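You operate a simulated robot arm through the tools that you are given. There is no shell and no other tool. Be economical: measure what you need, move in short steps, check, and stop when the job is done.

You are at the controls of a simulated two-armed robot. One attempt, no reset.

TASK
Hook the hose up to machine ONE and turn the water on.
Fine: coupling in its socket, latch locked and feed valve open before the supply valve opens.

The check looks at the end state, three seconds after you hand in, the way a careful person would. Anything else that was tipped, shoved, dropped, spilled or broken makes it a failure.

THE ROBOT
Two 6-joint arms with two-finger grippers on one trunk, on a base that drives. Base frame: it is fixed to the floor where the robot stands at the start and does not move with it; the origin is under the middle of the robot, x ahead of it, y to its left, z up. Readings come in m, degrees, newtons and seconds.
The left shoulder is at the start at [0.03, 0.178, 1.138], the right one opposite. With the tool pointing down near the work surface each hand reaches from about 0.6 to 0.68 m from the robot's upright axis, wherever it stands, measured 20 degrees to its own side. Places, roughly: curtain one flap [1.6, 1.2, 1.8]; curtain two flap [1.6, -2.1, 1.8]; drain one valve [1.7, 1.3, 0.8]; drain two valve [1.8, -2, 0.8]; feed one valve [1.2, 1.3, 1]; feed two valve [1.3, -2, 1]; float one slider [1.4, 1.3, 1]; float two slider [1.5, -2, 1]; hose reel [0.7, 0, 0.5]; ice one dial [1.7, 1.3, 1.4]; ice two dial [1.7, -2, 1.4]; latch one lever [1.3, 1.4, 0.8]; latch two lever [1.3, -1.9, 0.8]; rewind lever [0.6, 0, 1]; socket of latch one [1.1, 1.4, 0.8]; start one switch [1.8, 1.3, 1.4]. Payload 2.54 kg a hand.
The tool frame of a hand sits at the grasp point between the pads (the TCP): z along the fingers, y along the line on which they close. The tips reach 0.03 m beyond it. Largest opening 0.116 m; the body of the gripper starts 0.095 m behind the TCP.
Orientation is that of the tool frame in the base frame, as a unit quaternion [x, y, z, w]. With the fingers straight down and closing along the base's y, the tool's x points along the base's -x, its y along +y and its z along -z.

THE INTERFACE
- The arms move only by the tool step_arm. It takes "left_steps", "right_steps" or both (then of equal length, played together; a hand with none holds still); each is one flat list of numbers, 7 for each row, row after row: the shift along the tool's x, y, z in m, then the turn, a rotation vector about the tool's x, y, z in degrees, then the finger opening in m, from 0 to 0.116. In form: [tx, ty, tz, wx, wy, wz, claw, tx, ty, tz, wx, wy, wz, claw, ...]. A call has 1 to 10 rows; each row is the pose to reach, as a shift and turn from the pose commanded when the call began, along the tool's axes at that moment. A row lasts 0.2 s, in which the tool goes at most 0.05 m and 8.6 degrees; a call with a longer step from one row to the next is refused whole, and so is a gripper value outside its range. Where a pose cannot be reached the arm comes as near as it can. A force on the tool above 40 N (or 10 N above the force at the start of the call, whichever is more), or a blocked arm, ends the call early, and 0.2 s more pass. Each finger travels about 0.153 m/s and halts on what it meets, pressing with about 44 N; the grip force reading is that of the motor and also rises with nothing between the fingers. The clock runs only during rows and for 0.2 s after the last one: add rows that repeat a pose to give the fingers time. The reply holds the time, the measured pose of the TCP, the force on the tool along the base axes, the opening and the grip force, in the units named above and with some noise, with the torque about the TCP (base axes, N m) and any sound that the robot's microphone picked up.
- Cameras (640 x 400 px; columns grow to the right, rows downward): "scene" is now at [0.0268, 0.0002, 1.8577]; the picture's right is [-0.09, -1.00, 0.00], its down [-0.83, 0.07, -0.55] and it looks along [0.55, -0.05, -0.83] (base axes); focal length 257 px, centre (320, 200). "left" rides on the left gripper at [0.069, 0.015, -0.122] in its tool frame; the picture's right is [-0.21, 0.98, 0.00], its down [-0.83, -0.18, -0.53] and it looks along [-0.52, -0.11, 0.85] (tool axes); focal length 251 px, centre (320, 200). "right" rides on the right gripper at [0.069, -0.015, -0.122] in its tool frame; the picture's right is [0.21, 0.98, 0.00], its down [-0.83, 0.18, -0.53] and it looks along [-0.52, 0.11, 0.85] (tool axes); focal length 251 px, centre (320, 200). There is no depth. A picture from a camera that has moved, and an enlarged one, comes with that camera's place and axes in the base frame and with its lens. The place of the scene camera against the robot may be out by one fixed shift of up to 0.025 m in any direction.
- grab_frame(camera): a new picture of that camera. No time passes.
- slide_trunk(by): slides the trunk up (or, below 0, down) by that many m; the arms and the scene camera ride with it, the base frame stays. It gives what a move gives, with no picture.
- drive_base(legs): drives the robot by 1 to 6 legs, each [ahead, left, turn to the left] in m, m and degrees, along the robot's own axes; the way and the turn of a leg run together, so that a leg with both is an arc; at most 1.5 m and 180 degrees a leg. The arms and the cameras ride along, it lands a little off, and it stops where it bumps. It gives what a move gives.
- pan_tilt(pan, tilt): turns the head with the scene camera to pan (to the left, within 143 degrees either way) and tilt (down, from -29 to 69), counted from straight ahead of the robot. It gives what a move gives.
- inspect(camera, box): a new picture of the part [left, top, right, bottom] of that camera's present view, enlarged. No time passes.
- close_job(): hands the job in; it is judged then, once.

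Work in short steps. Places have to be worked out from the pictures, the camera data and where the tool is seen: move nearer, look again, correct. Check each grasp and each placing, and mend what went wrong. You have 120 turns and 108 pictures in all, those below and enlarged ones among them. Open the grippers and draw the arms clear of the work before you hand the job in, unless the task says otherwise; then end with one line.

The tools are called after "Call:" as name(argument=value, ...) on one line, values as JSON. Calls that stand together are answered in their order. step_arm: Moves the arms, as the interface text tells. Its arguments: {"type":"object","properties":{"left_steps":{"type":"array","items":{"type":"number"}},"right_steps":{"type":"array","items":{"type":"number"}}},"required":[]} The other tools are called the same way: slide_trunk (by) slides the trunk up or down; drive_base (legs) drives the base; pan_tilt (pan, tilt) turns the head that bears the scene camera; grab_frame (camera) takes a picture; inspect (camera, box) takes an enlarged picture of a part of a camera's view; close_job () hands the job in.

At the start:

```text
time: 0.0
left_ee_pos: [0.5889, 0.1677, 1.2231]
left_ee_rot: [0.001, 1.0, 0.0, 0.0]
left_wrist_force: [-0.6, 0.3, -0.6]
left_moment: [-0.01, 0.01, -0.03]
left_gripper_width: 0.1161
left_gripper_force: 0.1
right_ee_pos: [0.4426, -0.2833, 1.2332]
right_ee_rot: [0.0, 1.0, 0.0, -0.001]
right_wrist_force: [-0.3, -0.3, -0.5]
right_moment: [-0.01, 0.0, 0.01]
right_gripper_width: 0.1163
right_gripper_force: 0.1
trunk travel left (down, up): [-0.35, 0.19]
robot x, y, heading: [-0.0018, 0.0016, -0.2]
head pan, tilt: [-5.0, 56.3]
```

scene: 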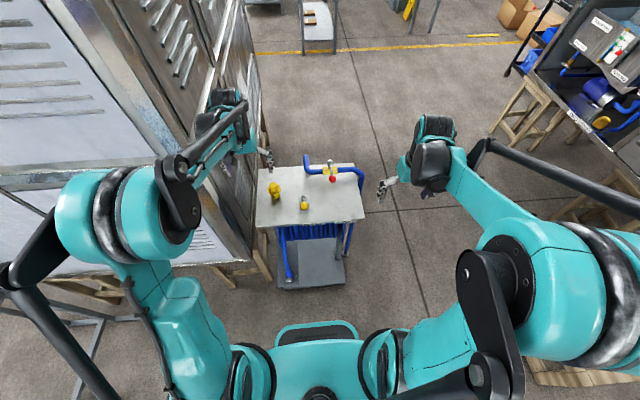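
right: 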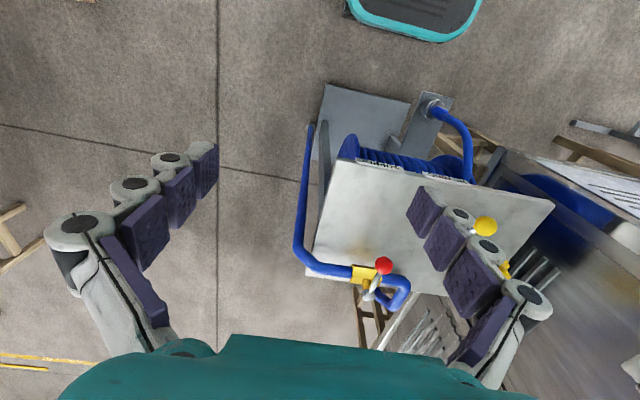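
left: 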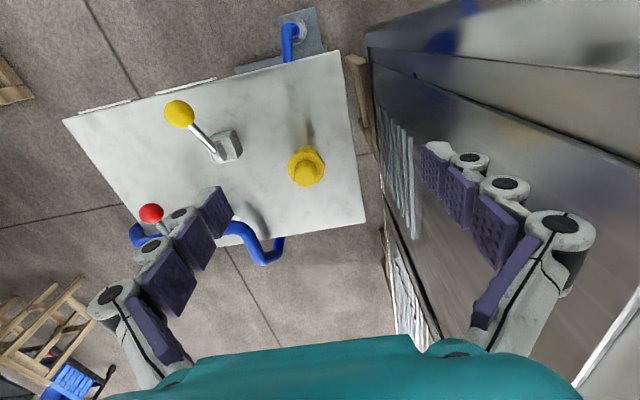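

The reel stands ahead with the supply valve, a yellow knob and a lever on its top. I'll look toward machine one on the left first.

Call:
pan_tilt(pan=45, tilt=25)

Call:
grab_frame(camera="scene")

Call:
pan_tilt(pan=0, tilt=40)

Call:
grab_frame(camera="scene")

Call:
inspect(camera="left", box=[60, 0, 380, 280])

Call:
inspect(camera="right", box=[280, 70, 600, 350])

```text
time: 1.2
left_ee_pos: [0.589, 0.1667, 1.2234]
left_ee_rot: [0.0, 1.0, 0.001, 0.001]
left_wrist_force: [-0.3, 0.3, -0.2]
left_moment: [-0.01, 0.01, 0.01]
left_gripper_width: 0.116
left_gripper_force: 0.1
right_ee_pos: [0.4403, -0.2813, 1.2328]
right_ee_rot: [0.001, 1.0, 0.0, 0.0]
right_wrist_force: [-0.5, 0.1, -1.2]
right_moment: [0.0, 0.0, 0.01]
right_gripper_width: 0.1162
right_gripper_force: 0.0
trunk travel left (down, up): [-0.35, 0.19]
robot x, y, heading: [0.0024, 0.0016, 0.2]
head pan, tilt: [45.0, 25.0]
```

```text
104 pictures are left
camera scene: at [0.0216, 0.0715, 1.9033], right [0.71, -0.71, 0.0], down [-0.3, -0.3, -0.91], along [0.64, 0.64, -0.42], focal length 257 px, centre (320, 200)
```

scene: 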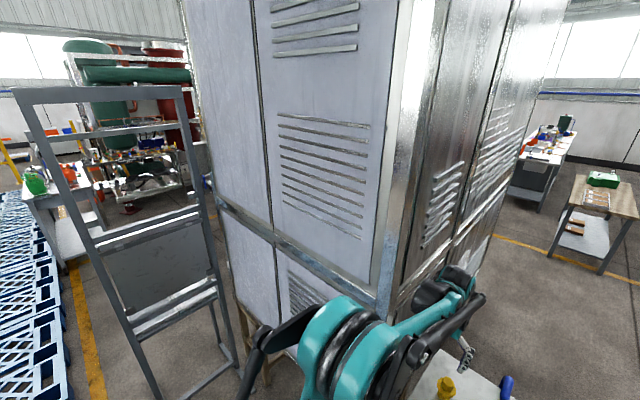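

```text
time: 2.3
left_ee_pos: [0.5891, 0.1684, 1.2219]
left_ee_rot: [0.0, 1.0, 0.001, 0.0]
left_wrist_force: [-0.2, 0.4, -0.7]
left_moment: [-0.01, 0.0, 0.0]
left_gripper_width: 0.1163
left_gripper_force: 0.2
right_ee_pos: [0.4405, -0.2831, 1.2333]
right_ee_rot: [-0.001, 1.0, -0.001, -0.001]
right_wrist_force: [0.7, 0.5, -0.5]
right_moment: [0.04, 0.0, 0.02]
right_gripper_width: 0.1159
right_gripper_force: 0.0
trunk travel left (down, up): [-0.35, 0.19]
robot x, y, heading: [0.0027, 0.0039, 0.1]
head pan, tilt: [0.0, 40.0]
```

```text
103 pictures are left
camera scene: at [0.0414, 0.0065, 1.8801], right [0.0, -1.0, 0.0], down [-0.64, 0.0, -0.77], along [0.77, 0.0, -0.64], focal length 257 px, centre (320, 200)
```

scene: 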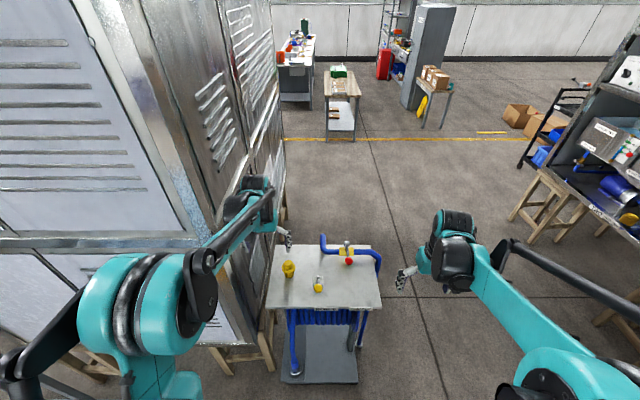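

```text
1.43 times, centred on (220, 140) of left
camera zoom: at [0.5197, 0.1832, 1.3446], right [0.21, 0.98, 0.0], down [0.83, -0.18, 0.53], along [0.52, -0.11, -0.85], focal length 359 px, centre (463, 286)
```

zoom: 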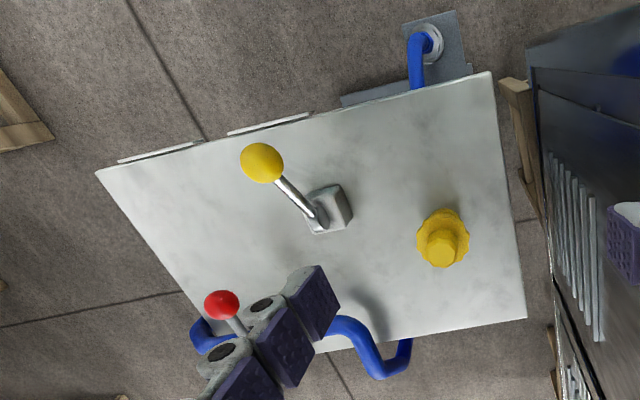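

```text
1.43 times, centred on (440, 210) of right
camera zoom: at [0.3725, -0.2972, 1.3549], right [-0.21, 0.98, 0.0], down [0.83, 0.18, 0.53], along [0.52, 0.11, -0.85], focal length 359 px, centre (149, 186)
```

zoom: 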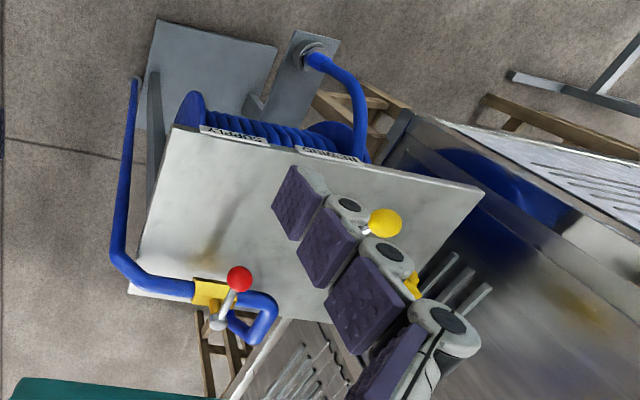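

I need the layout round machine one, so I'll look left and further to the back.

Call:
pan_tilt(pan=85, tilt=35)

Call:
grab_frame(camera="scene")

Call:
pan_tilt(pan=-50, tilt=25)

Call:
grab_frame(camera="scene")

```text
time: 3.9
left_ee_pos: [0.5891, 0.1675, 1.2224]
left_ee_rot: [0.0, 1.0, -0.001, 0.0]
left_wrist_force: [0.6, 0.2, 0.5]
left_moment: [-0.02, -0.02, -0.02]
left_gripper_width: 0.116
left_gripper_force: 0.0
right_ee_pos: [0.4424, -0.2835, 1.2325]
right_ee_rot: [0.0, 1.0, -0.001, 0.0]
right_wrist_force: [0.2, 1.0, 1.0]
right_moment: [-0.02, -0.01, 0.01]
right_gripper_width: 0.1159
right_gripper_force: 0.0
trunk travel left (down, up): [-0.35, 0.19]
robot x, y, heading: [0.0014, -0.0018, -0.2]
head pan, tilt: [85.0, 35.0]
```

```text
100 pictures are left
camera scene: at [-0.0359, 0.0941, 1.8876], right [1.0, -0.09, 0.0], down [-0.05, -0.57, -0.82], along [0.07, 0.82, -0.57], focal length 257 px, centre (320, 200)
```

scene: 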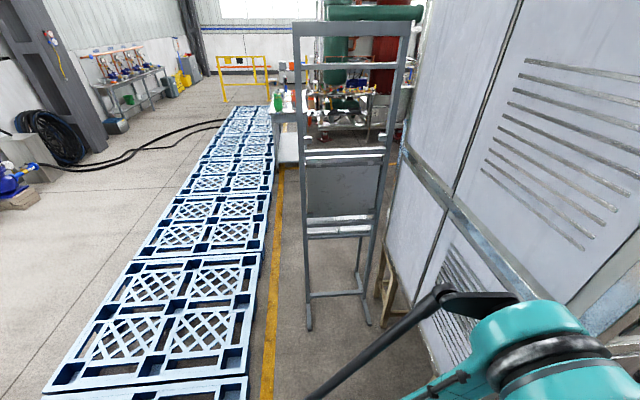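

```text
time: 6.1
left_ee_pos: [0.5888, 0.1668, 1.2232]
left_ee_rot: [0.0, 1.0, 0.0, 0.0]
left_wrist_force: [-0.2, 0.3, -0.9]
left_moment: [-0.02, 0.02, -0.01]
left_gripper_width: 0.1159
left_gripper_force: 0.2
right_ee_pos: [0.4413, -0.2831, 1.2332]
right_ee_rot: [0.0, 1.0, 0.0, 0.0]
right_wrist_force: [0.2, 0.1, 0.1]
right_moment: [-0.02, 0.03, 0.0]
right_gripper_width: 0.116
right_gripper_force: 0.2
trunk travel left (down, up): [-0.35, 0.19]
robot x, y, heading: [0.0014, 0.0009, 0.1]
head pan, tilt: [-50.0, 25.0]
```

```text
99 pictures are left
camera scene: at [0.0156, -0.0642, 1.9034], right [-0.77, -0.64, 0.0], down [-0.27, 0.32, -0.91], along [0.58, -0.69, -0.42], focal length 257 px, centre (320, 200)
```

scene: 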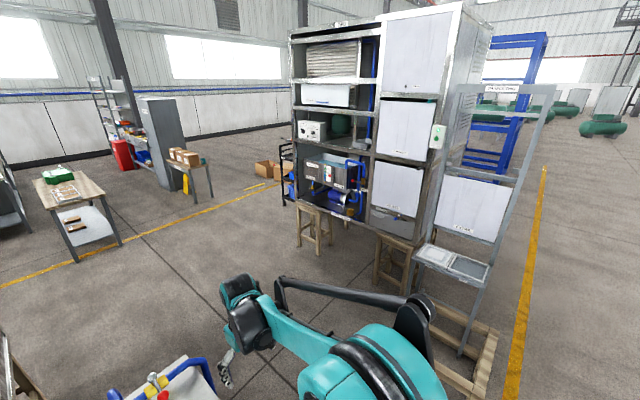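

Machine one seems to face +y, away from me, like machine two. Before scouting, I'll look closely at the reel top.

Call:
inspect(camera="left", box=[250, 100, 370, 220])

Call:
pan_tilt(pan=0, tilt=50)

Call:
inspect(camera="scene", box=[240, 160, 400, 360])

```text
3.33 times, centred on (310, 160) of left
camera zoom: at [0.5197, 0.1831, 1.3447], right [0.21, 0.98, 0.0], down [0.83, -0.18, 0.53], along [0.52, -0.11, -0.85], focal length 838 px, centre (353, 333)
```

zoom: 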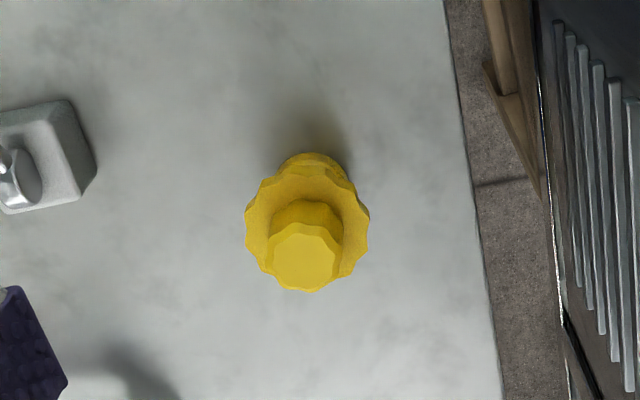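

```text
time: 7.2
left_ee_pos: [0.5879, 0.1683, 1.223]
left_ee_rot: [0.0, 1.0, 0.0, 0.0]
left_wrist_force: [-0.8, -0.5, 0.3]
left_moment: [-0.02, 0.0, 0.04]
left_gripper_width: 0.116
left_gripper_force: 0.1
right_ee_pos: [0.4407, -0.283, 1.2314]
right_ee_rot: [0.0, 1.0, 0.0, 0.0]
right_wrist_force: [-0.8, 0.6, 0.3]
right_moment: [0.02, -0.01, -0.01]
right_gripper_width: 0.1157
right_gripper_force: 0.1
trunk travel left (down, up): [-0.35, 0.19]
robot x, y, heading: [0.0016, -0.0043, 0.0]
head pan, tilt: [0.0, 50.0]
```

```text
2.00 times, centred on (320, 260) of scene
camera zoom: at [0.0334, 0.0063, 1.8659], right [0.0, -1.0, 0.0], down [-0.77, 0.0, -0.64], along [0.64, 0.0, -0.77], focal length 515 px, centre (320, 80)
```

zoom: 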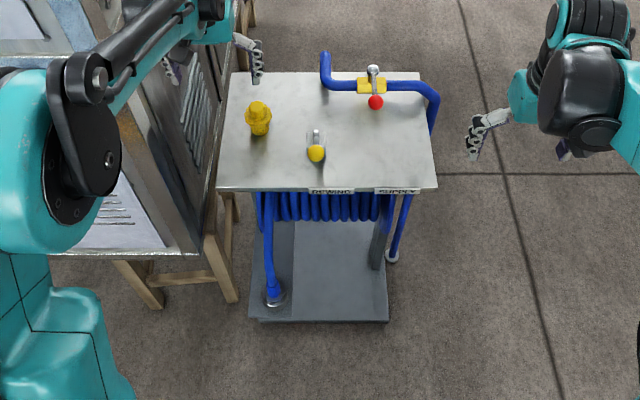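

The blue hose end on the front left goes down into a holder on the cart's base plate. I'll zoom in on that and on the yellow piece.

Call:
inspect(camera="scene", box=[280, 250, 330, 320])

Call:
inspect(camera="scene", box=[270, 190, 350, 250])

```text
5.71 times, centred on (305, 285) of scene
camera zoom: at [0.0334, 0.0063, 1.8659], right [0.0, -1.0, 0.0], down [-0.77, 0.0, -0.64], along [0.64, 0.0, -0.77], focal length 1470 px, centre (406, -286)
```

zoom: 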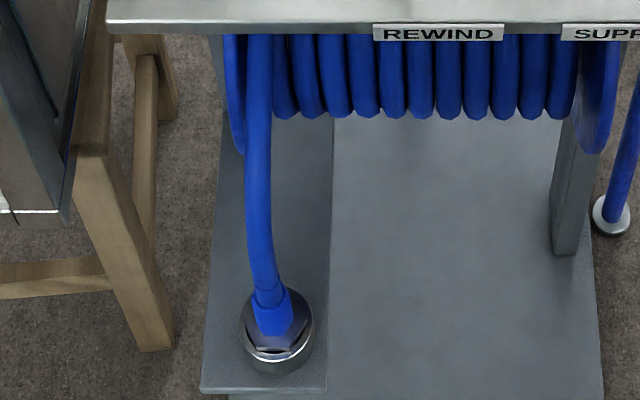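

```text
6.67 times, centred on (310, 220) of scene
camera zoom: at [0.0334, 0.0063, 1.8659], right [0.0, -1.0, 0.0], down [-0.77, 0.0, -0.64], along [0.64, 0.0, -0.77], focal length 1715 px, centre (387, 67)
```

zoom: 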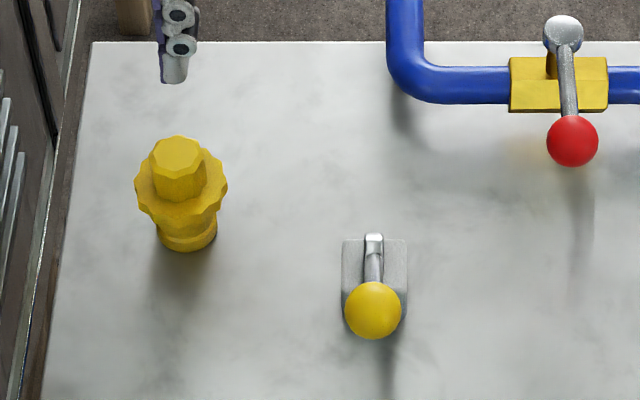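

The hose end sits in a cup on the cart at about (0.47, 0.125, 0.4). Machine two should have the same panel layout, so I'll zoom in on it to learn the design.

Call:
pan_tilt(pan=-50, tilt=25)

Call:
inspect(camera="scene", box=[290, 140, 380, 225])

Call:
pan_tilt(pan=0, tilt=0)

Call:
grab_frame(camera="scene")

```text
time: 8.4
left_ee_pos: [0.5892, 0.1684, 1.2219]
left_ee_rot: [0.0, 1.0, 0.0, 0.001]
left_wrist_force: [-0.8, 0.7, 0.3]
left_moment: [-0.02, 0.0, 0.02]
left_gripper_width: 0.1158
left_gripper_force: 0.1
right_ee_pos: [0.4399, -0.2826, 1.233]
right_ee_rot: [0.0, 1.0, -0.001, 0.0]
right_wrist_force: [-0.5, -1.1, 0.1]
right_moment: [0.03, 0.01, 0.01]
right_gripper_width: 0.1157
right_gripper_force: 0.1
trunk travel left (down, up): [-0.35, 0.19]
robot x, y, heading: [-0.0017, -0.0022, 0.1]
head pan, tilt: [-50.0, 25.0]
```

```text
4.71 times, centred on (335, 182) of scene
camera zoom: at [0.0156, -0.0642, 1.9033], right [-0.77, -0.64, 0.0], down [-0.27, 0.32, -0.91], along [0.58, -0.69, -0.42], focal length 1211 px, centre (249, 282)
```

zoom: 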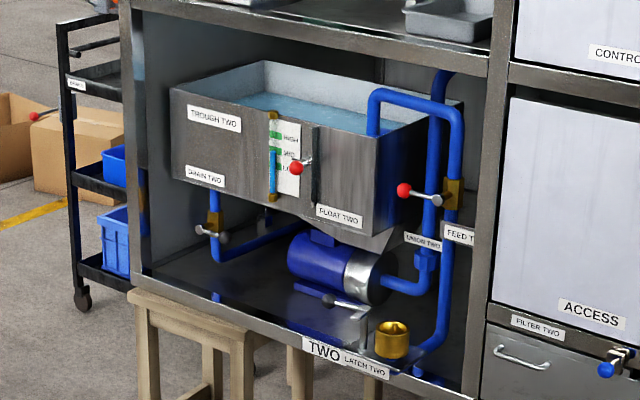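

```text
time: 9.6
left_ee_pos: [0.5888, 0.1679, 1.2233]
left_ee_rot: [0.0, 1.0, 0.0, 0.0]
left_wrist_force: [-0.1, -0.3, -0.2]
left_moment: [0.0, -0.01, -0.01]
left_gripper_width: 0.116
left_gripper_force: 0.1
right_ee_pos: [0.4406, -0.2827, 1.232]
right_ee_rot: [-0.001, 1.0, 0.0, -0.001]
right_wrist_force: [-0.3, 1.0, 0.1]
right_moment: [0.01, 0.02, -0.03]
right_gripper_width: 0.1162
right_gripper_force: 0.1
trunk travel left (down, up): [-0.35, 0.19]
robot x, y, heading: [0.0041, -0.0006, 0.1]
head pan, tilt: [0.0, 0.0]
```

```text
93 pictures are left
camera scene: at [0.0464, 0.0063, 1.9437], right [0.0, -1.0, 0.0], down [0.0, 0.0, -1.0], along [1.0, 0.0, 0.0], focal length 257 px, centre (320, 200)
```

scene: 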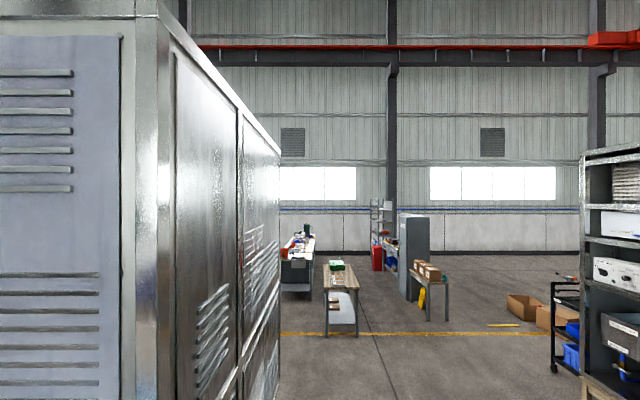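

The socket is a brass cup opening upward at the shelf front, with the latch lever beside it. I'll scout to machine one's front by the east aisle, opening the feed valve on the way, so first I back off and go right.

Call:
drive_base(legs=[[-0.2, 0, 0], [0, -0.95, 0], [1.4, 0, 0]])

Call:
pan_tilt(pan=50, tilt=20)

Call:
grab_frame(camera="scene")

```text
time: 11.2
left_ee_pos: [0.4787, 0.168, 1.2219]
left_ee_rot: [0.0, 1.0, 0.0, 0.0]
left_wrist_force: [-1.0, -0.4, -0.8]
left_moment: [0.02, 0.03, 0.03]
left_gripper_width: 0.116
left_gripper_force: 0.0
right_ee_pos: [0.3308, -0.2842, 1.2315]
right_ee_rot: [0.0, 1.0, 0.0, 0.0]
right_wrist_force: [-0.1, 0.2, 0.1]
right_moment: [0.01, 0.03, 0.01]
right_gripper_width: 0.1159
right_gripper_force: 0.0
trunk travel left (down, up): [-0.35, 0.19]
robot x, y, heading: [-0.1141, -0.0035, 0.0]
head pan, tilt: [0.0, 0.0]
stopped in leg 1: the robot was blocked; the commanded pose is now the measured one
```

```text
time: 12.4
left_ee_pos: [0.4762, 0.167, 1.2232]
left_ee_rot: [0.0, 1.0, 0.0, 0.001]
left_wrist_force: [0.2, 0.8, 0.3]
left_moment: [0.03, -0.03, -0.02]
left_gripper_width: 0.116
left_gripper_force: 0.0
right_ee_pos: [0.3269, -0.2839, 1.2335]
right_ee_rot: [0.001, 1.0, 0.001, 0.002]
right_wrist_force: [-0.1, 0.5, -0.1]
right_moment: [0.03, -0.01, 0.01]
right_gripper_width: 0.1162
right_gripper_force: 0.0
trunk travel left (down, up): [-0.35, 0.19]
robot x, y, heading: [-0.1162, -0.0017, -0.0]
head pan, tilt: [50.0, 20.0]
```

```text
92 pictures are left
camera scene: at [-0.0977, 0.0771, 1.9115], right [0.77, -0.64, 0.0], down [-0.22, -0.26, -0.94], along [0.6, 0.72, -0.34], focal length 257 px, centre (320, 200)
```

scene: 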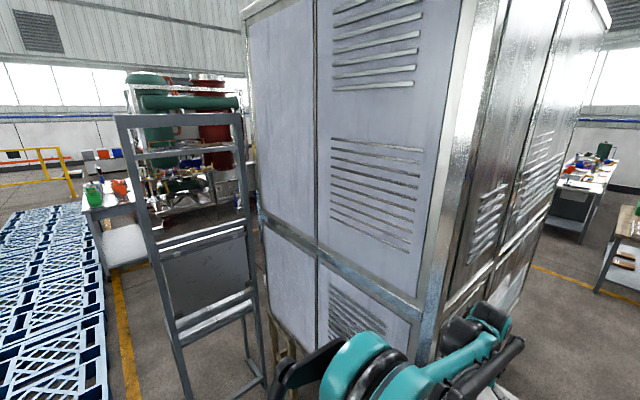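

Something behind the robot blocked it after 0.11 m. I'll look behind, then go right first.

Call:
pan_tilt(pan=140, tilt=50)

Call:
grab_frame(camera="scene")

Call:
pan_tilt(pan=-130, tilt=50)

Call:
grab_frame(camera="scene")

Call:
pan_tilt(pan=-80, tilt=45)

Call:
grab_frame(camera="scene")

```text
time: 14.0
left_ee_pos: [0.4766, 0.1673, 1.2238]
left_ee_rot: [-0.001, 1.0, 0.001, 0.0]
left_wrist_force: [0.3, 0.5, -0.5]
left_moment: [-0.02, -0.01, -0.01]
left_gripper_width: 0.116
left_gripper_force: 0.1
right_ee_pos: [0.3291, -0.2834, 1.2321]
right_ee_rot: [0.0, 1.0, 0.0, 0.0]
right_wrist_force: [-1.0, 0.1, -0.7]
right_moment: [0.01, -0.01, 0.03]
right_gripper_width: 0.1161
right_gripper_force: 0.2
trunk travel left (down, up): [-0.35, 0.19]
robot x, y, heading: [-0.1118, 0.0019, 0.1]
head pan, tilt: [140.0, 50.0]
```

```text
91 pictures are left
camera scene: at [-0.2156, 0.0554, 1.8659], right [0.64, 0.77, 0.0], down [0.59, -0.49, -0.64], along [-0.49, 0.41, -0.77], focal length 257 px, centre (320, 200)
```

scene: 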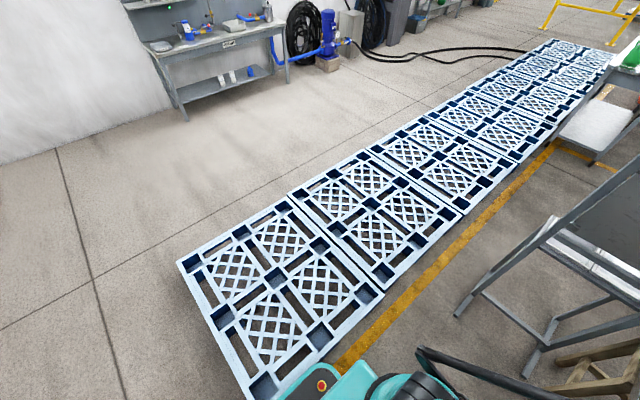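

```text
time: 17.8
left_ee_pos: [0.4763, 0.1667, 1.2228]
left_ee_rot: [-0.001, 1.0, 0.001, 0.0]
left_wrist_force: [-0.7, -0.2, 0.0]
left_moment: [-0.01, -0.01, -0.02]
left_gripper_width: 0.1159
left_gripper_force: 0.0
right_ee_pos: [0.328, -0.2835, 1.2329]
right_ee_rot: [0.0, 1.0, 0.0, 0.0]
right_wrist_force: [-0.4, 0.1, -0.2]
right_moment: [-0.01, 0.02, 0.02]
right_gripper_width: 0.1162
right_gripper_force: 0.2
trunk travel left (down, up): [-0.35, 0.19]
robot x, y, heading: [-0.1133, 0.0002, 0.2]
head pan, tilt: [-130.0, 50.0]
```

```text
90 pictures are left
camera scene: at [-0.2062, -0.0532, 1.8659], right [-0.77, 0.64, 0.0], down [0.49, 0.59, -0.64], along [-0.41, -0.49, -0.77], focal length 257 px, centre (320, 200)
```

scene: 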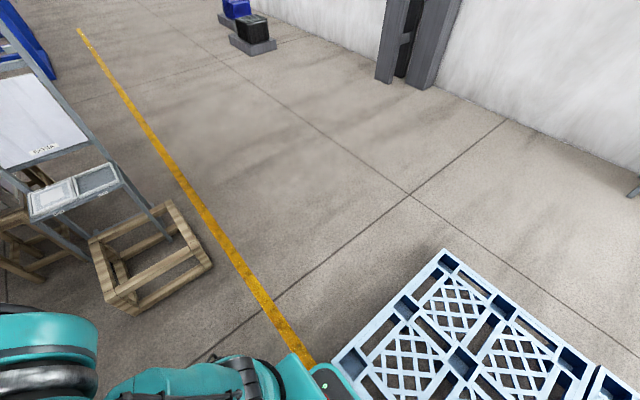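

```text
time: 19.0
left_ee_pos: [0.4767, 0.1674, 1.2223]
left_ee_rot: [0.0, 1.0, 0.0, -0.001]
left_wrist_force: [0.5, -0.6, -0.4]
left_moment: [0.03, 0.0, -0.02]
left_gripper_width: 0.1159
left_gripper_force: 0.1
right_ee_pos: [0.3288, -0.2834, 1.2334]
right_ee_rot: [0.0, 1.0, 0.0, 0.0]
right_wrist_force: [-0.9, -0.7, -0.2]
right_moment: [0.02, -0.02, 0.02]
right_gripper_width: 0.116
right_gripper_force: 0.1
trunk travel left (down, up): [-0.35, 0.19]
robot x, y, heading: [-0.1125, 0.0011, -0.0]
head pan, tilt: [-80.0, 45.0]
```

```text
89 pictures are left
camera scene: at [-0.1427, -0.0743, 1.8728], right [-0.98, -0.17, 0.0], down [-0.12, 0.7, -0.71], along [0.12, -0.7, -0.71], focal length 257 px, centre (320, 200)
```

scene: 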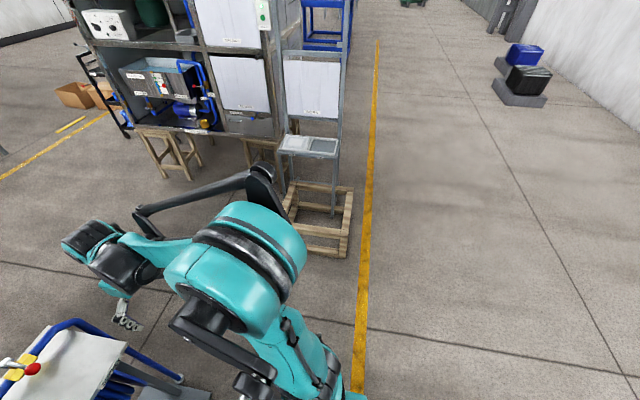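

The pallet is behind me. The way right is clear down to y≈-1.3, so I'll move to y≈-0.75 and then drive along the aisle.

Call:
drive_base(legs=[[0.05, -0.76, 0], [1.4, 0, 0]])

Call:
pan_tilt(pan=45, tilt=20)

Call:
grab_frame(camera="scene")

```text
time: 29.7
left_ee_pos: [1.9403, -0.5943, 1.2229]
left_ee_rot: [-0.001, 1.0, 0.0, 0.0]
left_wrist_force: [0.8, 0.5, 0.3]
left_moment: [0.0, -0.01, 0.03]
left_gripper_width: 0.116
left_gripper_force: 0.1
right_ee_pos: [1.7932, -1.046, 1.2327]
right_ee_rot: [-0.001, 1.0, 0.0, 0.0]
right_wrist_force: [0.9, 0.8, -0.1]
right_moment: [0.01, 0.0, 0.0]
right_gripper_width: 0.1159
right_gripper_force: 0.0
trunk travel left (down, up): [-0.35, 0.19]
robot x, y, heading: [1.3519, -0.7621, 0.3]
head pan, tilt: [-80.0, 45.0]
```

```text
time: 31.8
left_ee_pos: [1.9408, -0.5953, 1.222]
left_ee_rot: [-0.001, 1.0, 0.0, 0.0]
left_wrist_force: [0.2, 0.2, -0.6]
left_moment: [0.0, -0.03, -0.03]
left_gripper_width: 0.1161
left_gripper_force: 0.0
right_ee_pos: [1.7929, -1.0444, 1.2351]
right_ee_rot: [-0.001, 1.0, 0.0, 0.001]
right_wrist_force: [-0.3, 0.5, 0.2]
right_moment: [-0.03, -0.02, -0.03]
right_gripper_width: 0.1158
right_gripper_force: 0.1
trunk travel left (down, up): [-0.35, 0.19]
robot x, y, heading: [1.3529, -0.7656, 0.1]
head pan, tilt: [45.0, 20.0]
```

```text
88 pictures are left
camera scene: at [1.3728, -0.6915, 1.9114], right [0.71, -0.71, 0.0], down [-0.24, -0.24, -0.94], along [0.66, 0.67, -0.34], focal length 257 px, centre (320, 200)
```

scene: 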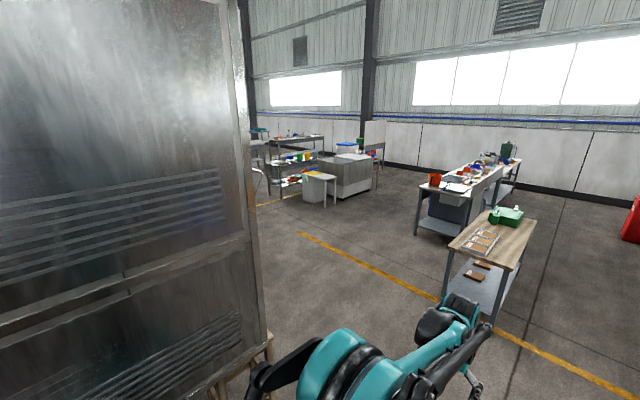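

Machine one's east end is at x≈1.93 and the way round is clear. I'll drive on and turn north.

Call:
drive_base(legs=[[1.35, 0, 0], [0, 0, 90], [1.5, 0, 0]])

Call:
pan_tilt(pan=40, tilt=25)

Call:
grab_frame(camera="scene")

```text
time: 49.3
left_ee_pos: [2.5353, 1.3392, 1.2221]
left_ee_rot: [-0.703, 0.711, 0.001, 0.0]
left_wrist_force: [-0.5, 0.3, -0.1]
left_moment: [-0.03, -0.02, 0.0]
left_gripper_width: 0.1159
left_gripper_force: 0.1
right_ee_pos: [2.9832, 1.1858, 1.2329]
right_ee_rot: [-0.702, 0.712, 0.001, 0.0]
right_wrist_force: [0.1, 0.0, -0.2]
right_moment: [-0.05, -0.02, -0.02]
right_gripper_width: 0.1162
right_gripper_force: 0.1
trunk travel left (down, up): [-0.35, 0.19]
robot x, y, heading: [2.6954, 0.7502, 89.3]
head pan, tilt: [45.0, 20.0]
```

```text
time: 49.9
left_ee_pos: [2.5343, 1.3398, 1.2234]
left_ee_rot: [-0.703, 0.711, 0.0, 0.0]
left_wrist_force: [0.4, 0.1, -0.2]
left_moment: [0.0, 0.0, 0.02]
left_gripper_width: 0.116
left_gripper_force: 0.0
right_ee_pos: [2.9845, 1.1835, 1.2326]
right_ee_rot: [-0.703, 0.711, 0.001, 0.0]
right_wrist_force: [0.7, 0.6, -0.8]
right_moment: [-0.01, -0.01, -0.02]
right_gripper_width: 0.116
right_gripper_force: 0.0
trunk travel left (down, up): [-0.35, 0.19]
robot x, y, heading: [2.696, 0.7464, 89.4]
head pan, tilt: [40.0, 25.0]
```

```text
87 pictures are left
camera scene: at [2.6226, 0.7952, 1.9034], right [0.77, 0.63, 0.0], down [0.27, -0.33, -0.91], along [-0.57, 0.7, -0.42], focal length 257 px, centre (320, 200)
```

scene: 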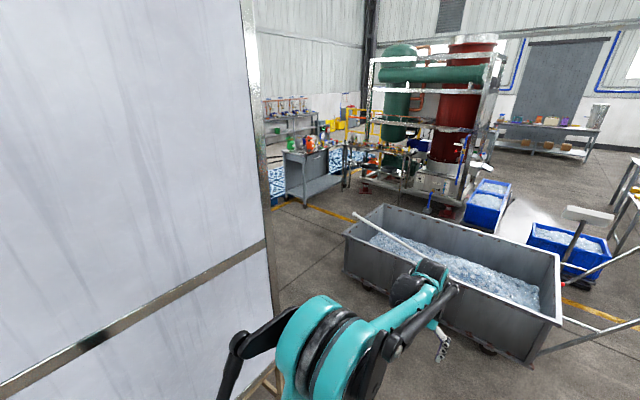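

A big ice trolley stands in front of machine one, with its near edge at y≈2.5. I'll turn clockwise here to face -y, then back up to y≈1.9 and look again.

Call:
drive_base(legs=[[0, 0, -90], [0, 0, -89.4], [-1.1, 0, 0]])

Call:
pan_tilt(pan=-135, tilt=45)

Call:
grab_frame(camera="scene")

Call:
pan_tilt(pan=-60, tilt=30)

Call:
grab_frame(camera="scene")

```text
time: 63.3
left_ee_pos: [2.8654, 1.2804, 1.2233]
left_ee_rot: [0.712, 0.702, 0.0, 0.001]
left_wrist_force: [0.3, 0.2, -0.1]
left_moment: [-0.01, 0.0, -0.04]
left_gripper_width: 0.1159
left_gripper_force: 0.1
right_ee_pos: [2.4178, 1.434, 1.2341]
right_ee_rot: [0.712, 0.702, 0.0, 0.0]
right_wrist_force: [-0.8, 0.1, 0.1]
right_moment: [-0.03, -0.03, -0.01]
right_gripper_width: 0.1161
right_gripper_force: 0.1
trunk travel left (down, up): [-0.35, 0.19]
robot x, y, heading: [2.7041, 1.8727, -90.9]
head pan, tilt: [40.0, 25.0]
```

```text
time: 65.9
left_ee_pos: [2.8655, 1.2801, 1.2222]
left_ee_rot: [0.712, 0.702, -0.001, 0.001]
left_wrist_force: [0.9, 0.0, -0.5]
left_moment: [0.06, -0.02, 0.0]
left_gripper_width: 0.1158
left_gripper_force: 0.1
right_ee_pos: [2.4166, 1.4341, 1.2324]
right_ee_rot: [0.712, 0.702, 0.001, 0.0]
right_wrist_force: [-1.0, 0.2, 0.3]
right_moment: [0.0, -0.03, 0.0]
right_gripper_width: 0.1162
right_gripper_force: 0.1
trunk travel left (down, up): [-0.35, 0.19]
robot x, y, heading: [2.7078, 1.8691, -90.7]
head pan, tilt: [-135.0, 45.0]
```

```text
86 pictures are left
camera scene: at [2.6349, 1.9664, 1.8728], right [0.72, 0.7, 0.0], down [0.49, -0.51, -0.71], along [-0.49, 0.51, -0.71], focal length 257 px, centre (320, 200)
```

scene: 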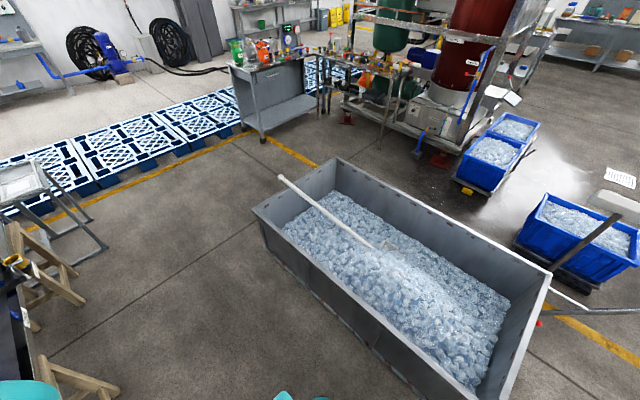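

```text
time: 67.4
left_ee_pos: [2.8643, 1.2807, 1.2228]
left_ee_rot: [0.712, 0.703, -0.001, 0.0]
left_wrist_force: [-0.7, -0.2, -0.6]
left_moment: [0.03, 0.0, 0.01]
left_gripper_width: 0.1162
left_gripper_force: 0.1
right_ee_pos: [2.4174, 1.4337, 1.2334]
right_ee_rot: [0.712, 0.702, 0.0, 0.0]
right_wrist_force: [0.1, -0.1, -0.3]
right_moment: [0.03, -0.01, 0.05]
right_gripper_width: 0.1161
right_gripper_force: 0.1
trunk travel left (down, up): [-0.35, 0.19]
robot x, y, heading: [2.701, 1.8755, -90.6]
head pan, tilt: [-60.0, 30.0]
```

```text
85 pictures are left
camera scene: at [2.6127, 1.864, 1.8954], right [-0.49, 0.87, 0.0], down [0.44, 0.24, -0.87], along [-0.76, -0.42, -0.5], focal length 257 px, centre (320, 200)
```

scene: 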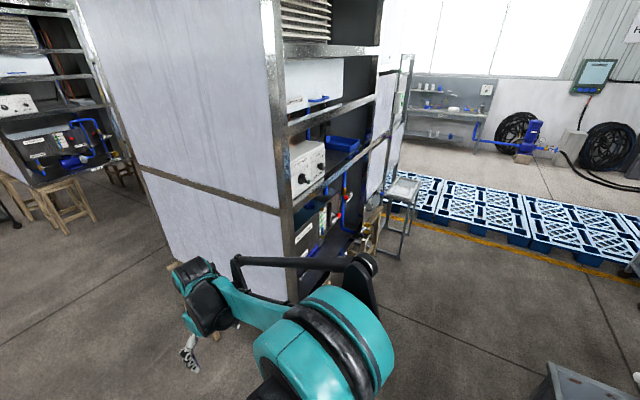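

The trolley's near edge is at y≈2.5 and the machine's front plane is at y≈1.23. I'll back up to y≈2.07 and strafe along the front to x≈1.35.

Call:
drive_base(legs=[[-0.2, 0, 0.7], [0, -1.35, 0]])

Call:
pan_tilt(pan=0, tilt=50)

Call:
grab_frame(camera="scene")

Call:
grab_frame(camera="left")

Call:
grab_frame(camera="right")

```text
time: 75.3
left_ee_pos: [1.5186, 1.4978, 1.2237]
left_ee_rot: [0.715, 0.699, 0.0, 0.001]
left_wrist_force: [-0.3, 0.8, -0.1]
left_moment: [-0.01, -0.06, 0.0]
left_gripper_width: 0.1161
left_gripper_force: 0.0
right_ee_pos: [1.0719, 1.6574, 1.2325]
right_ee_rot: [0.715, 0.699, 0.0, 0.001]
right_wrist_force: [1.0, -0.8, -0.3]
right_moment: [-0.03, -0.06, -0.01]
right_gripper_width: 0.116
right_gripper_force: 0.1
trunk travel left (down, up): [-0.35, 0.19]
robot x, y, heading: [1.3622, 2.0915, -91.3]
head pan, tilt: [-60.0, 30.0]
```

```text
time: 76.6
left_ee_pos: [1.5177, 1.4982, 1.2227]
left_ee_rot: [0.716, 0.698, -0.001, 0.001]
left_wrist_force: [0.6, -0.4, 0.2]
left_moment: [-0.04, 0.06, -0.01]
left_gripper_width: 0.1162
left_gripper_force: 0.0
right_ee_pos: [1.0716, 1.6577, 1.2329]
right_ee_rot: [0.715, 0.699, 0.001, 0.0]
right_wrist_force: [0.3, 0.1, -0.6]
right_moment: [0.02, -0.01, 0.01]
right_gripper_width: 0.1159
right_gripper_force: 0.0
trunk travel left (down, up): [-0.35, 0.19]
robot x, y, heading: [1.3673, 2.0922, -91.3]
head pan, tilt: [0.0, 50.0]
```

```text
84 pictures are left
camera scene: at [1.35, 2.0505, 1.8659], right [-1.0, 0.03, 0.0], down [0.02, 0.77, -0.64], along [-0.02, -0.64, -0.77], focal length 257 px, centre (320, 200)
```

scene: 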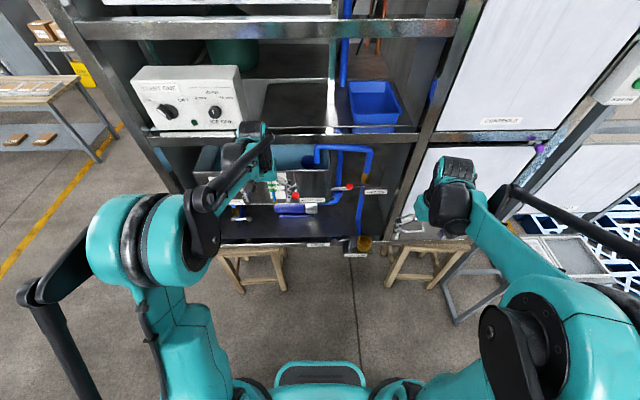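

```text
83 pictures are left
camera left: at [1.535, 1.5669, 1.3443], right [0.97, -0.24, 0.0], down [-0.2, -0.82, 0.53], along [-0.13, -0.52, -0.85], focal length 251 px, centre (320, 200)
```

left: 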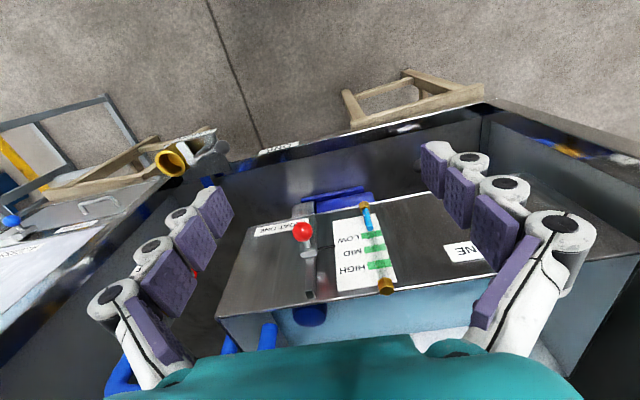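

```text
82 pictures are left
camera right: at [1.0588, 1.7268, 1.3549], right [0.98, 0.19, 0.0], down [0.16, -0.83, 0.53], along [0.1, -0.52, -0.85], focal length 251 px, centre (320, 200)
```

right: 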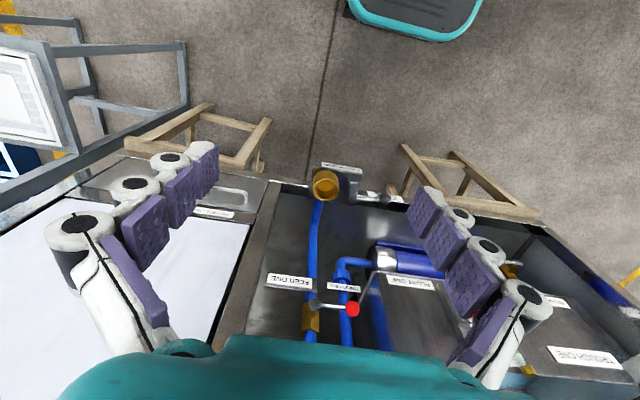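

The socket, latch and feed valve are visible. I'll zoom in on them from both cameras to work out their positions.

Call:
inspect(camera="right", box=[250, 140, 450, 350])

Call:
inspect(camera="scene", box=[220, 130, 420, 270])

```text
1.90 times, centred on (350, 245) of right
camera zoom: at [1.0588, 1.7268, 1.3549], right [0.98, 0.19, 0.0], down [0.16, -0.83, 0.53], along [0.1, -0.52, -0.85], focal length 479 px, centre (263, 114)
```

zoom: 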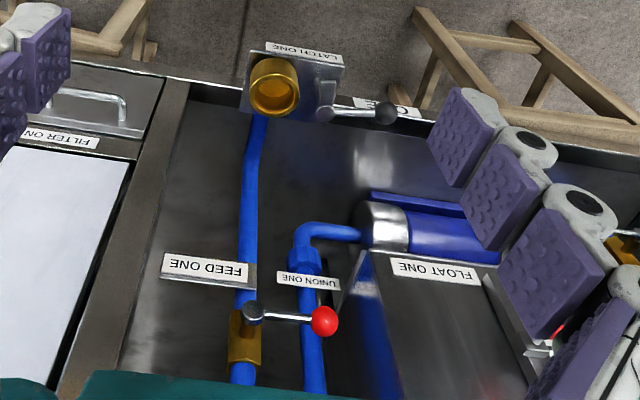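

```text
2.86 times, centred on (320, 200) of scene
camera zoom: at [1.35, 2.0505, 1.8659], right [-1.0, 0.03, 0.0], down [0.02, 0.77, -0.64], along [-0.02, -0.64, -0.77], focal length 735 px, centre (320, 200)
```

zoom: 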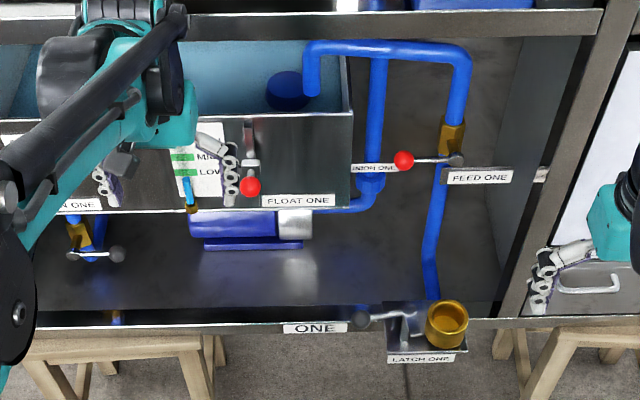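

Estimates: feed hub ≈(1.126, 1.316, 1.06), its ball ≈(1.20, 1.31, 1.055), socket mouth ≈(1.126, 1.451, 0.837), latch pivot ≈(1.19, 1.445, 0.857) with its lever pointing +x. I'll tilt the right hand forward with closed fingers and bring it near the feed handle as a pusher.

Call:
step_arm(right_steps=[-0.02, 0.015, 0.004, 0, -8.5, 0, 0.08, -0.04, 0.03, 0.008, 0, -17, 0, 0.04, -0.06, 0.045, 0.012, 0, -25.5, 0, 0, -0.08, 0.06, 0.016, 0, -34, 0, 0, -0.1, 0.075, 0.02, 0, -42.5, 0, 0, -0.12, 0.09, 0.024, 0, -51, 0, 0, -0.14, 0.105, 0.028, 0, -59.5, 0, 0, -0.16, 0.12, 0.03, 0, -68, 0, 0])

Call:
inspect(camera="scene", box=[260, 110, 440, 270])

Call:
grab_frame(camera="right")

```text
time: 78.4
left_ee_pos: [1.5183, 1.4955, 1.2213]
left_ee_rot: [0.716, 0.699, 0.001, 0.0]
left_wrist_force: [-0.4, -0.4, -0.9]
left_moment: [0.0, 0.02, -0.03]
left_gripper_width: 0.1162
left_gripper_force: 0.0
right_ee_pos: [1.189, 1.4917, 1.2019]
right_ee_rot: [0.593, 0.58, -0.4, 0.391]
right_wrist_force: [0.4, -0.7, -1.0]
right_moment: [0.03, 0.02, -0.03]
right_gripper_width: 0.0
right_gripper_force: 28.3
trunk travel left (down, up): [-0.35, 0.19]
robot x, y, heading: [1.367, 2.0914, -91.2]
head pan, tilt: [0.0, 50.0]
```

```text
2.50 times, centred on (350, 190) of scene
camera zoom: at [1.3505, 2.048, 1.8658], right [-1.0, 0.02, 0.0], down [0.02, 0.77, -0.64], along [-0.02, -0.64, -0.77], focal length 643 px, centre (245, 225)
```

zoom: 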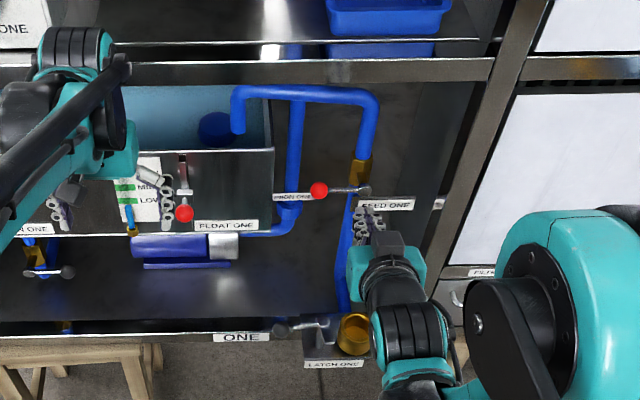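

```text
78 pictures are left
camera right: at [1.1771, 1.6321, 1.1836], right [0.98, 0.06, -0.2], down [0.19, 0.18, 0.97], along [0.09, -0.98, 0.17], focal length 251 px, centre (320, 200)
```

right: 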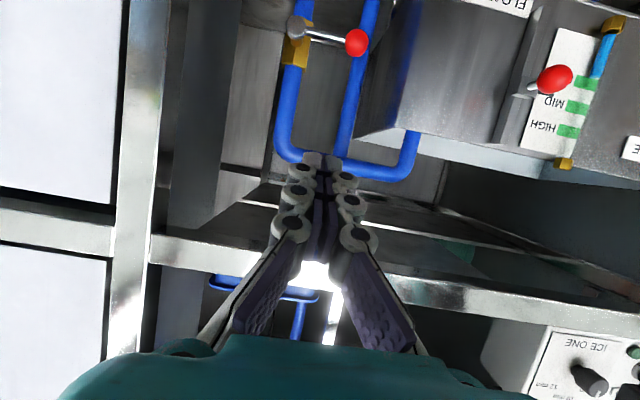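

The ball shows at about (1.205, 1.31, 1.05), which agrees with my estimate. I'll move the closed fingertips to just above the lever, inside the ball, at x≈1.175.

Call:
step_arm(right_steps=[0.01, -0.003, 0.048, 0, 0, 0, 0, 0.02, -0.005, 0.096, 0, 0, 0, 0, 0.03, -0.008, 0.144, 0, 0, 0, 0, 0.04, -0.01, 0.19, 0, 0, 0, 0, 0.04, -0.01, 0.198, 0, 0, 0, 0])

Call:
grab_frame(camera="right")

Call:
inspect(camera="scene", box=[310, 150, 390, 220])

```text
time: 79.6
left_ee_pos: [1.5188, 1.4996, 1.2241]
left_ee_rot: [0.716, 0.698, -0.001, 0.001]
left_wrist_force: [-0.4, -0.1, -0.4]
left_moment: [-0.02, 0.01, 0.03]
left_gripper_width: 0.1161
left_gripper_force: 0.1
right_ee_pos: [1.1725, 1.3245, 1.0929]
right_ee_rot: [0.593, 0.579, -0.401, 0.391]
right_wrist_force: [-0.4, 0.5, 0.2]
right_moment: [0.01, -0.01, 0.02]
right_gripper_width: 0.0
right_gripper_force: 28.6
trunk travel left (down, up): [-0.35, 0.19]
robot x, y, heading: [1.3652, 2.0937, -91.7]
head pan, tilt: [0.0, 50.0]
```

```text
77 pictures are left
camera right: at [1.1611, 1.4647, 1.0743], right [0.98, 0.06, -0.2], down [0.19, 0.18, 0.97], along [0.09, -0.98, 0.17], focal length 251 px, centre (320, 200)
```

right: 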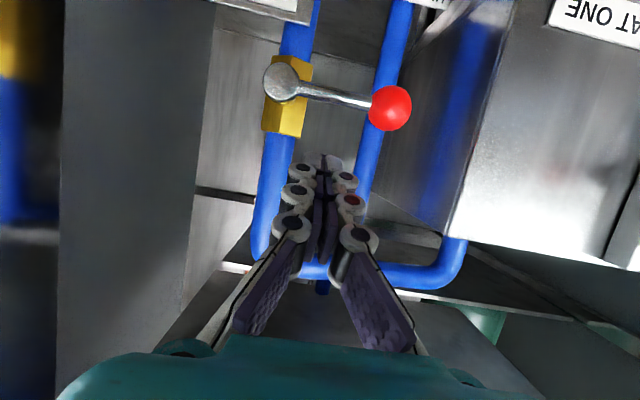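

```text
5.71 times, centred on (350, 185) of scene
camera zoom: at [1.3502, 2.0524, 1.866], right [-1.0, 0.02, 0.0], down [0.02, 0.77, -0.64], along [-0.02, -0.64, -0.77], focal length 1470 px, centre (149, 286)
```

zoom: 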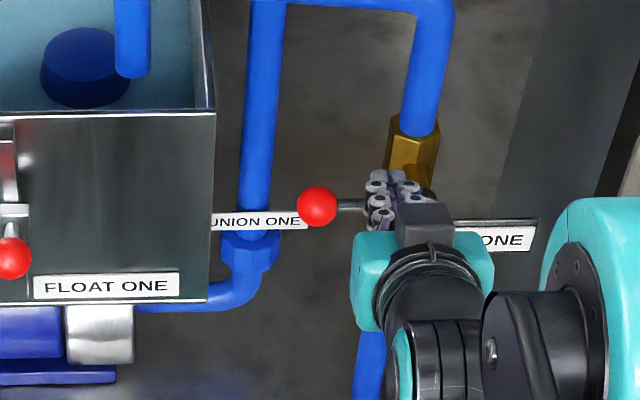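

From two views the valve lies a bit deeper than I thought: hub ≈(1.13, 1.275, 1.027). I'll move in 3 cm and push the lever down a little as a test of direction.

Call:
step_arm(right_steps=[-0.0124, 0, 0.0306, 0, 0, 0, 0, 0.003, 0.001, 0.037, 0, 0, 0, 0, 0.0182, 0.0025, 0.043, 0, 0, 0, 0, 0.03, 0.003, 0.0475, 0, 0, 0, 0, 0.0409, 0.004, 0.0522, 0, 0, 0, 0])

Call:
grab_frame(camera="right")

```text
time: 80.7
left_ee_pos: [1.5177, 1.4989, 1.2248]
left_ee_rot: [0.716, 0.699, -0.001, 0.001]
left_wrist_force: [-0.5, -0.9, -0.1]
left_moment: [0.04, -0.01, 0.01]
left_gripper_width: 0.116
left_gripper_force: 0.1
right_ee_pos: [1.1748, 1.2912, 1.0533]
right_ee_rot: [0.589, 0.575, -0.407, 0.396]
right_wrist_force: [-0.4, 2.0, 18.1]
right_moment: [-0.46, 0.06, -0.02]
right_gripper_width: 0.0
right_gripper_force: 29.2
trunk travel left (down, up): [-0.35, 0.19]
robot x, y, heading: [1.3614, 2.0901, -91.3]
head pan, tilt: [0.0, 50.0]
stopped in row 5 (right hand): the force on the tool passed its limit at 51 N (the readings are from after the stop); the commanded pose is now the measured one
```

```text
75 pictures are left
camera right: at [1.164, 1.4296, 1.0334], right [0.98, 0.05, -0.2], down [0.19, 0.2, 0.96], along [0.09, -0.98, 0.19], focal length 251 px, centre (320, 200)
```

right: 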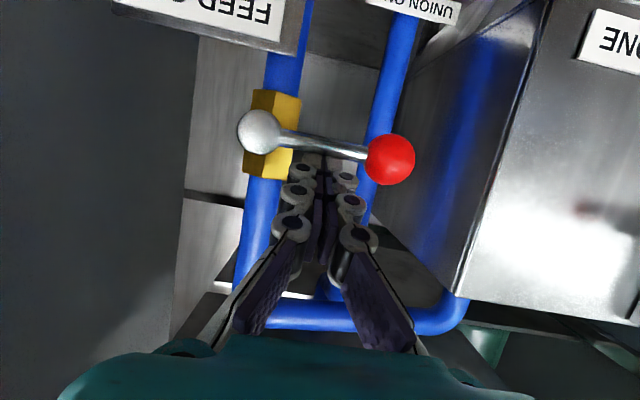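

The lever doesn't go down; it is against its stop. I'll back off, level the hand and come in under the lever to push it up.

Call:
step_arm(right_steps=[0, 0, -0.045, 0, 0, 0, 0, 0.001, 0, -0.085, 0, 0, 0, 0, 0.002, 0, -0.117, 0, 0, 0, 0, 0.032, 0, -0.105, 0, -7, 0, 0, 0.062, 0, -0.093, 0, -14, 0, 0, 0.0908, 0, -0.0825, 0, -21, 0, 0])

Call:
grab_frame(camera="right")

```text
time: 82.0
left_ee_pos: [1.5177, 1.4964, 1.2236]
left_ee_rot: [0.716, 0.698, -0.002, 0.002]
left_wrist_force: [0.1, 0.0, -1.2]
left_moment: [0.1, 0.01, 0.02]
left_gripper_width: 0.116
left_gripper_force: 0.1
right_ee_pos: [1.1769, 1.3006, 1.0462]
right_ee_rot: [0.514, 0.497, -0.496, 0.493]
right_wrist_force: [-2.3, 11.9, 16.1]
right_moment: [-0.28, 0.04, -0.08]
right_gripper_width: 0.0
right_gripper_force: 28.2
right hand out of reach, approached as far as the arm can: row 2, 3, 4, 5, 6
trunk travel left (down, up): [-0.35, 0.19]
robot x, y, heading: [1.3675, 2.0902, -91.6]
head pan, tilt: [0.0, 50.0]
stopped in row 6 (right hand): the force on the tool passed its limit at 112 N (the readings are from after the stop); the commanded pose is now the measured one
```

```text
74 pictures are left
camera right: at [1.1658, 1.4251, 0.9806], right [0.98, -0.01, -0.2], down [0.18, 0.51, 0.84], along [0.09, -0.86, 0.5], focal length 251 px, centre (320, 200)
```

right: 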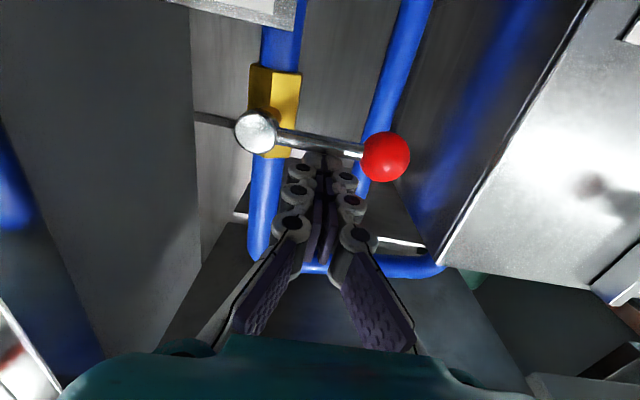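

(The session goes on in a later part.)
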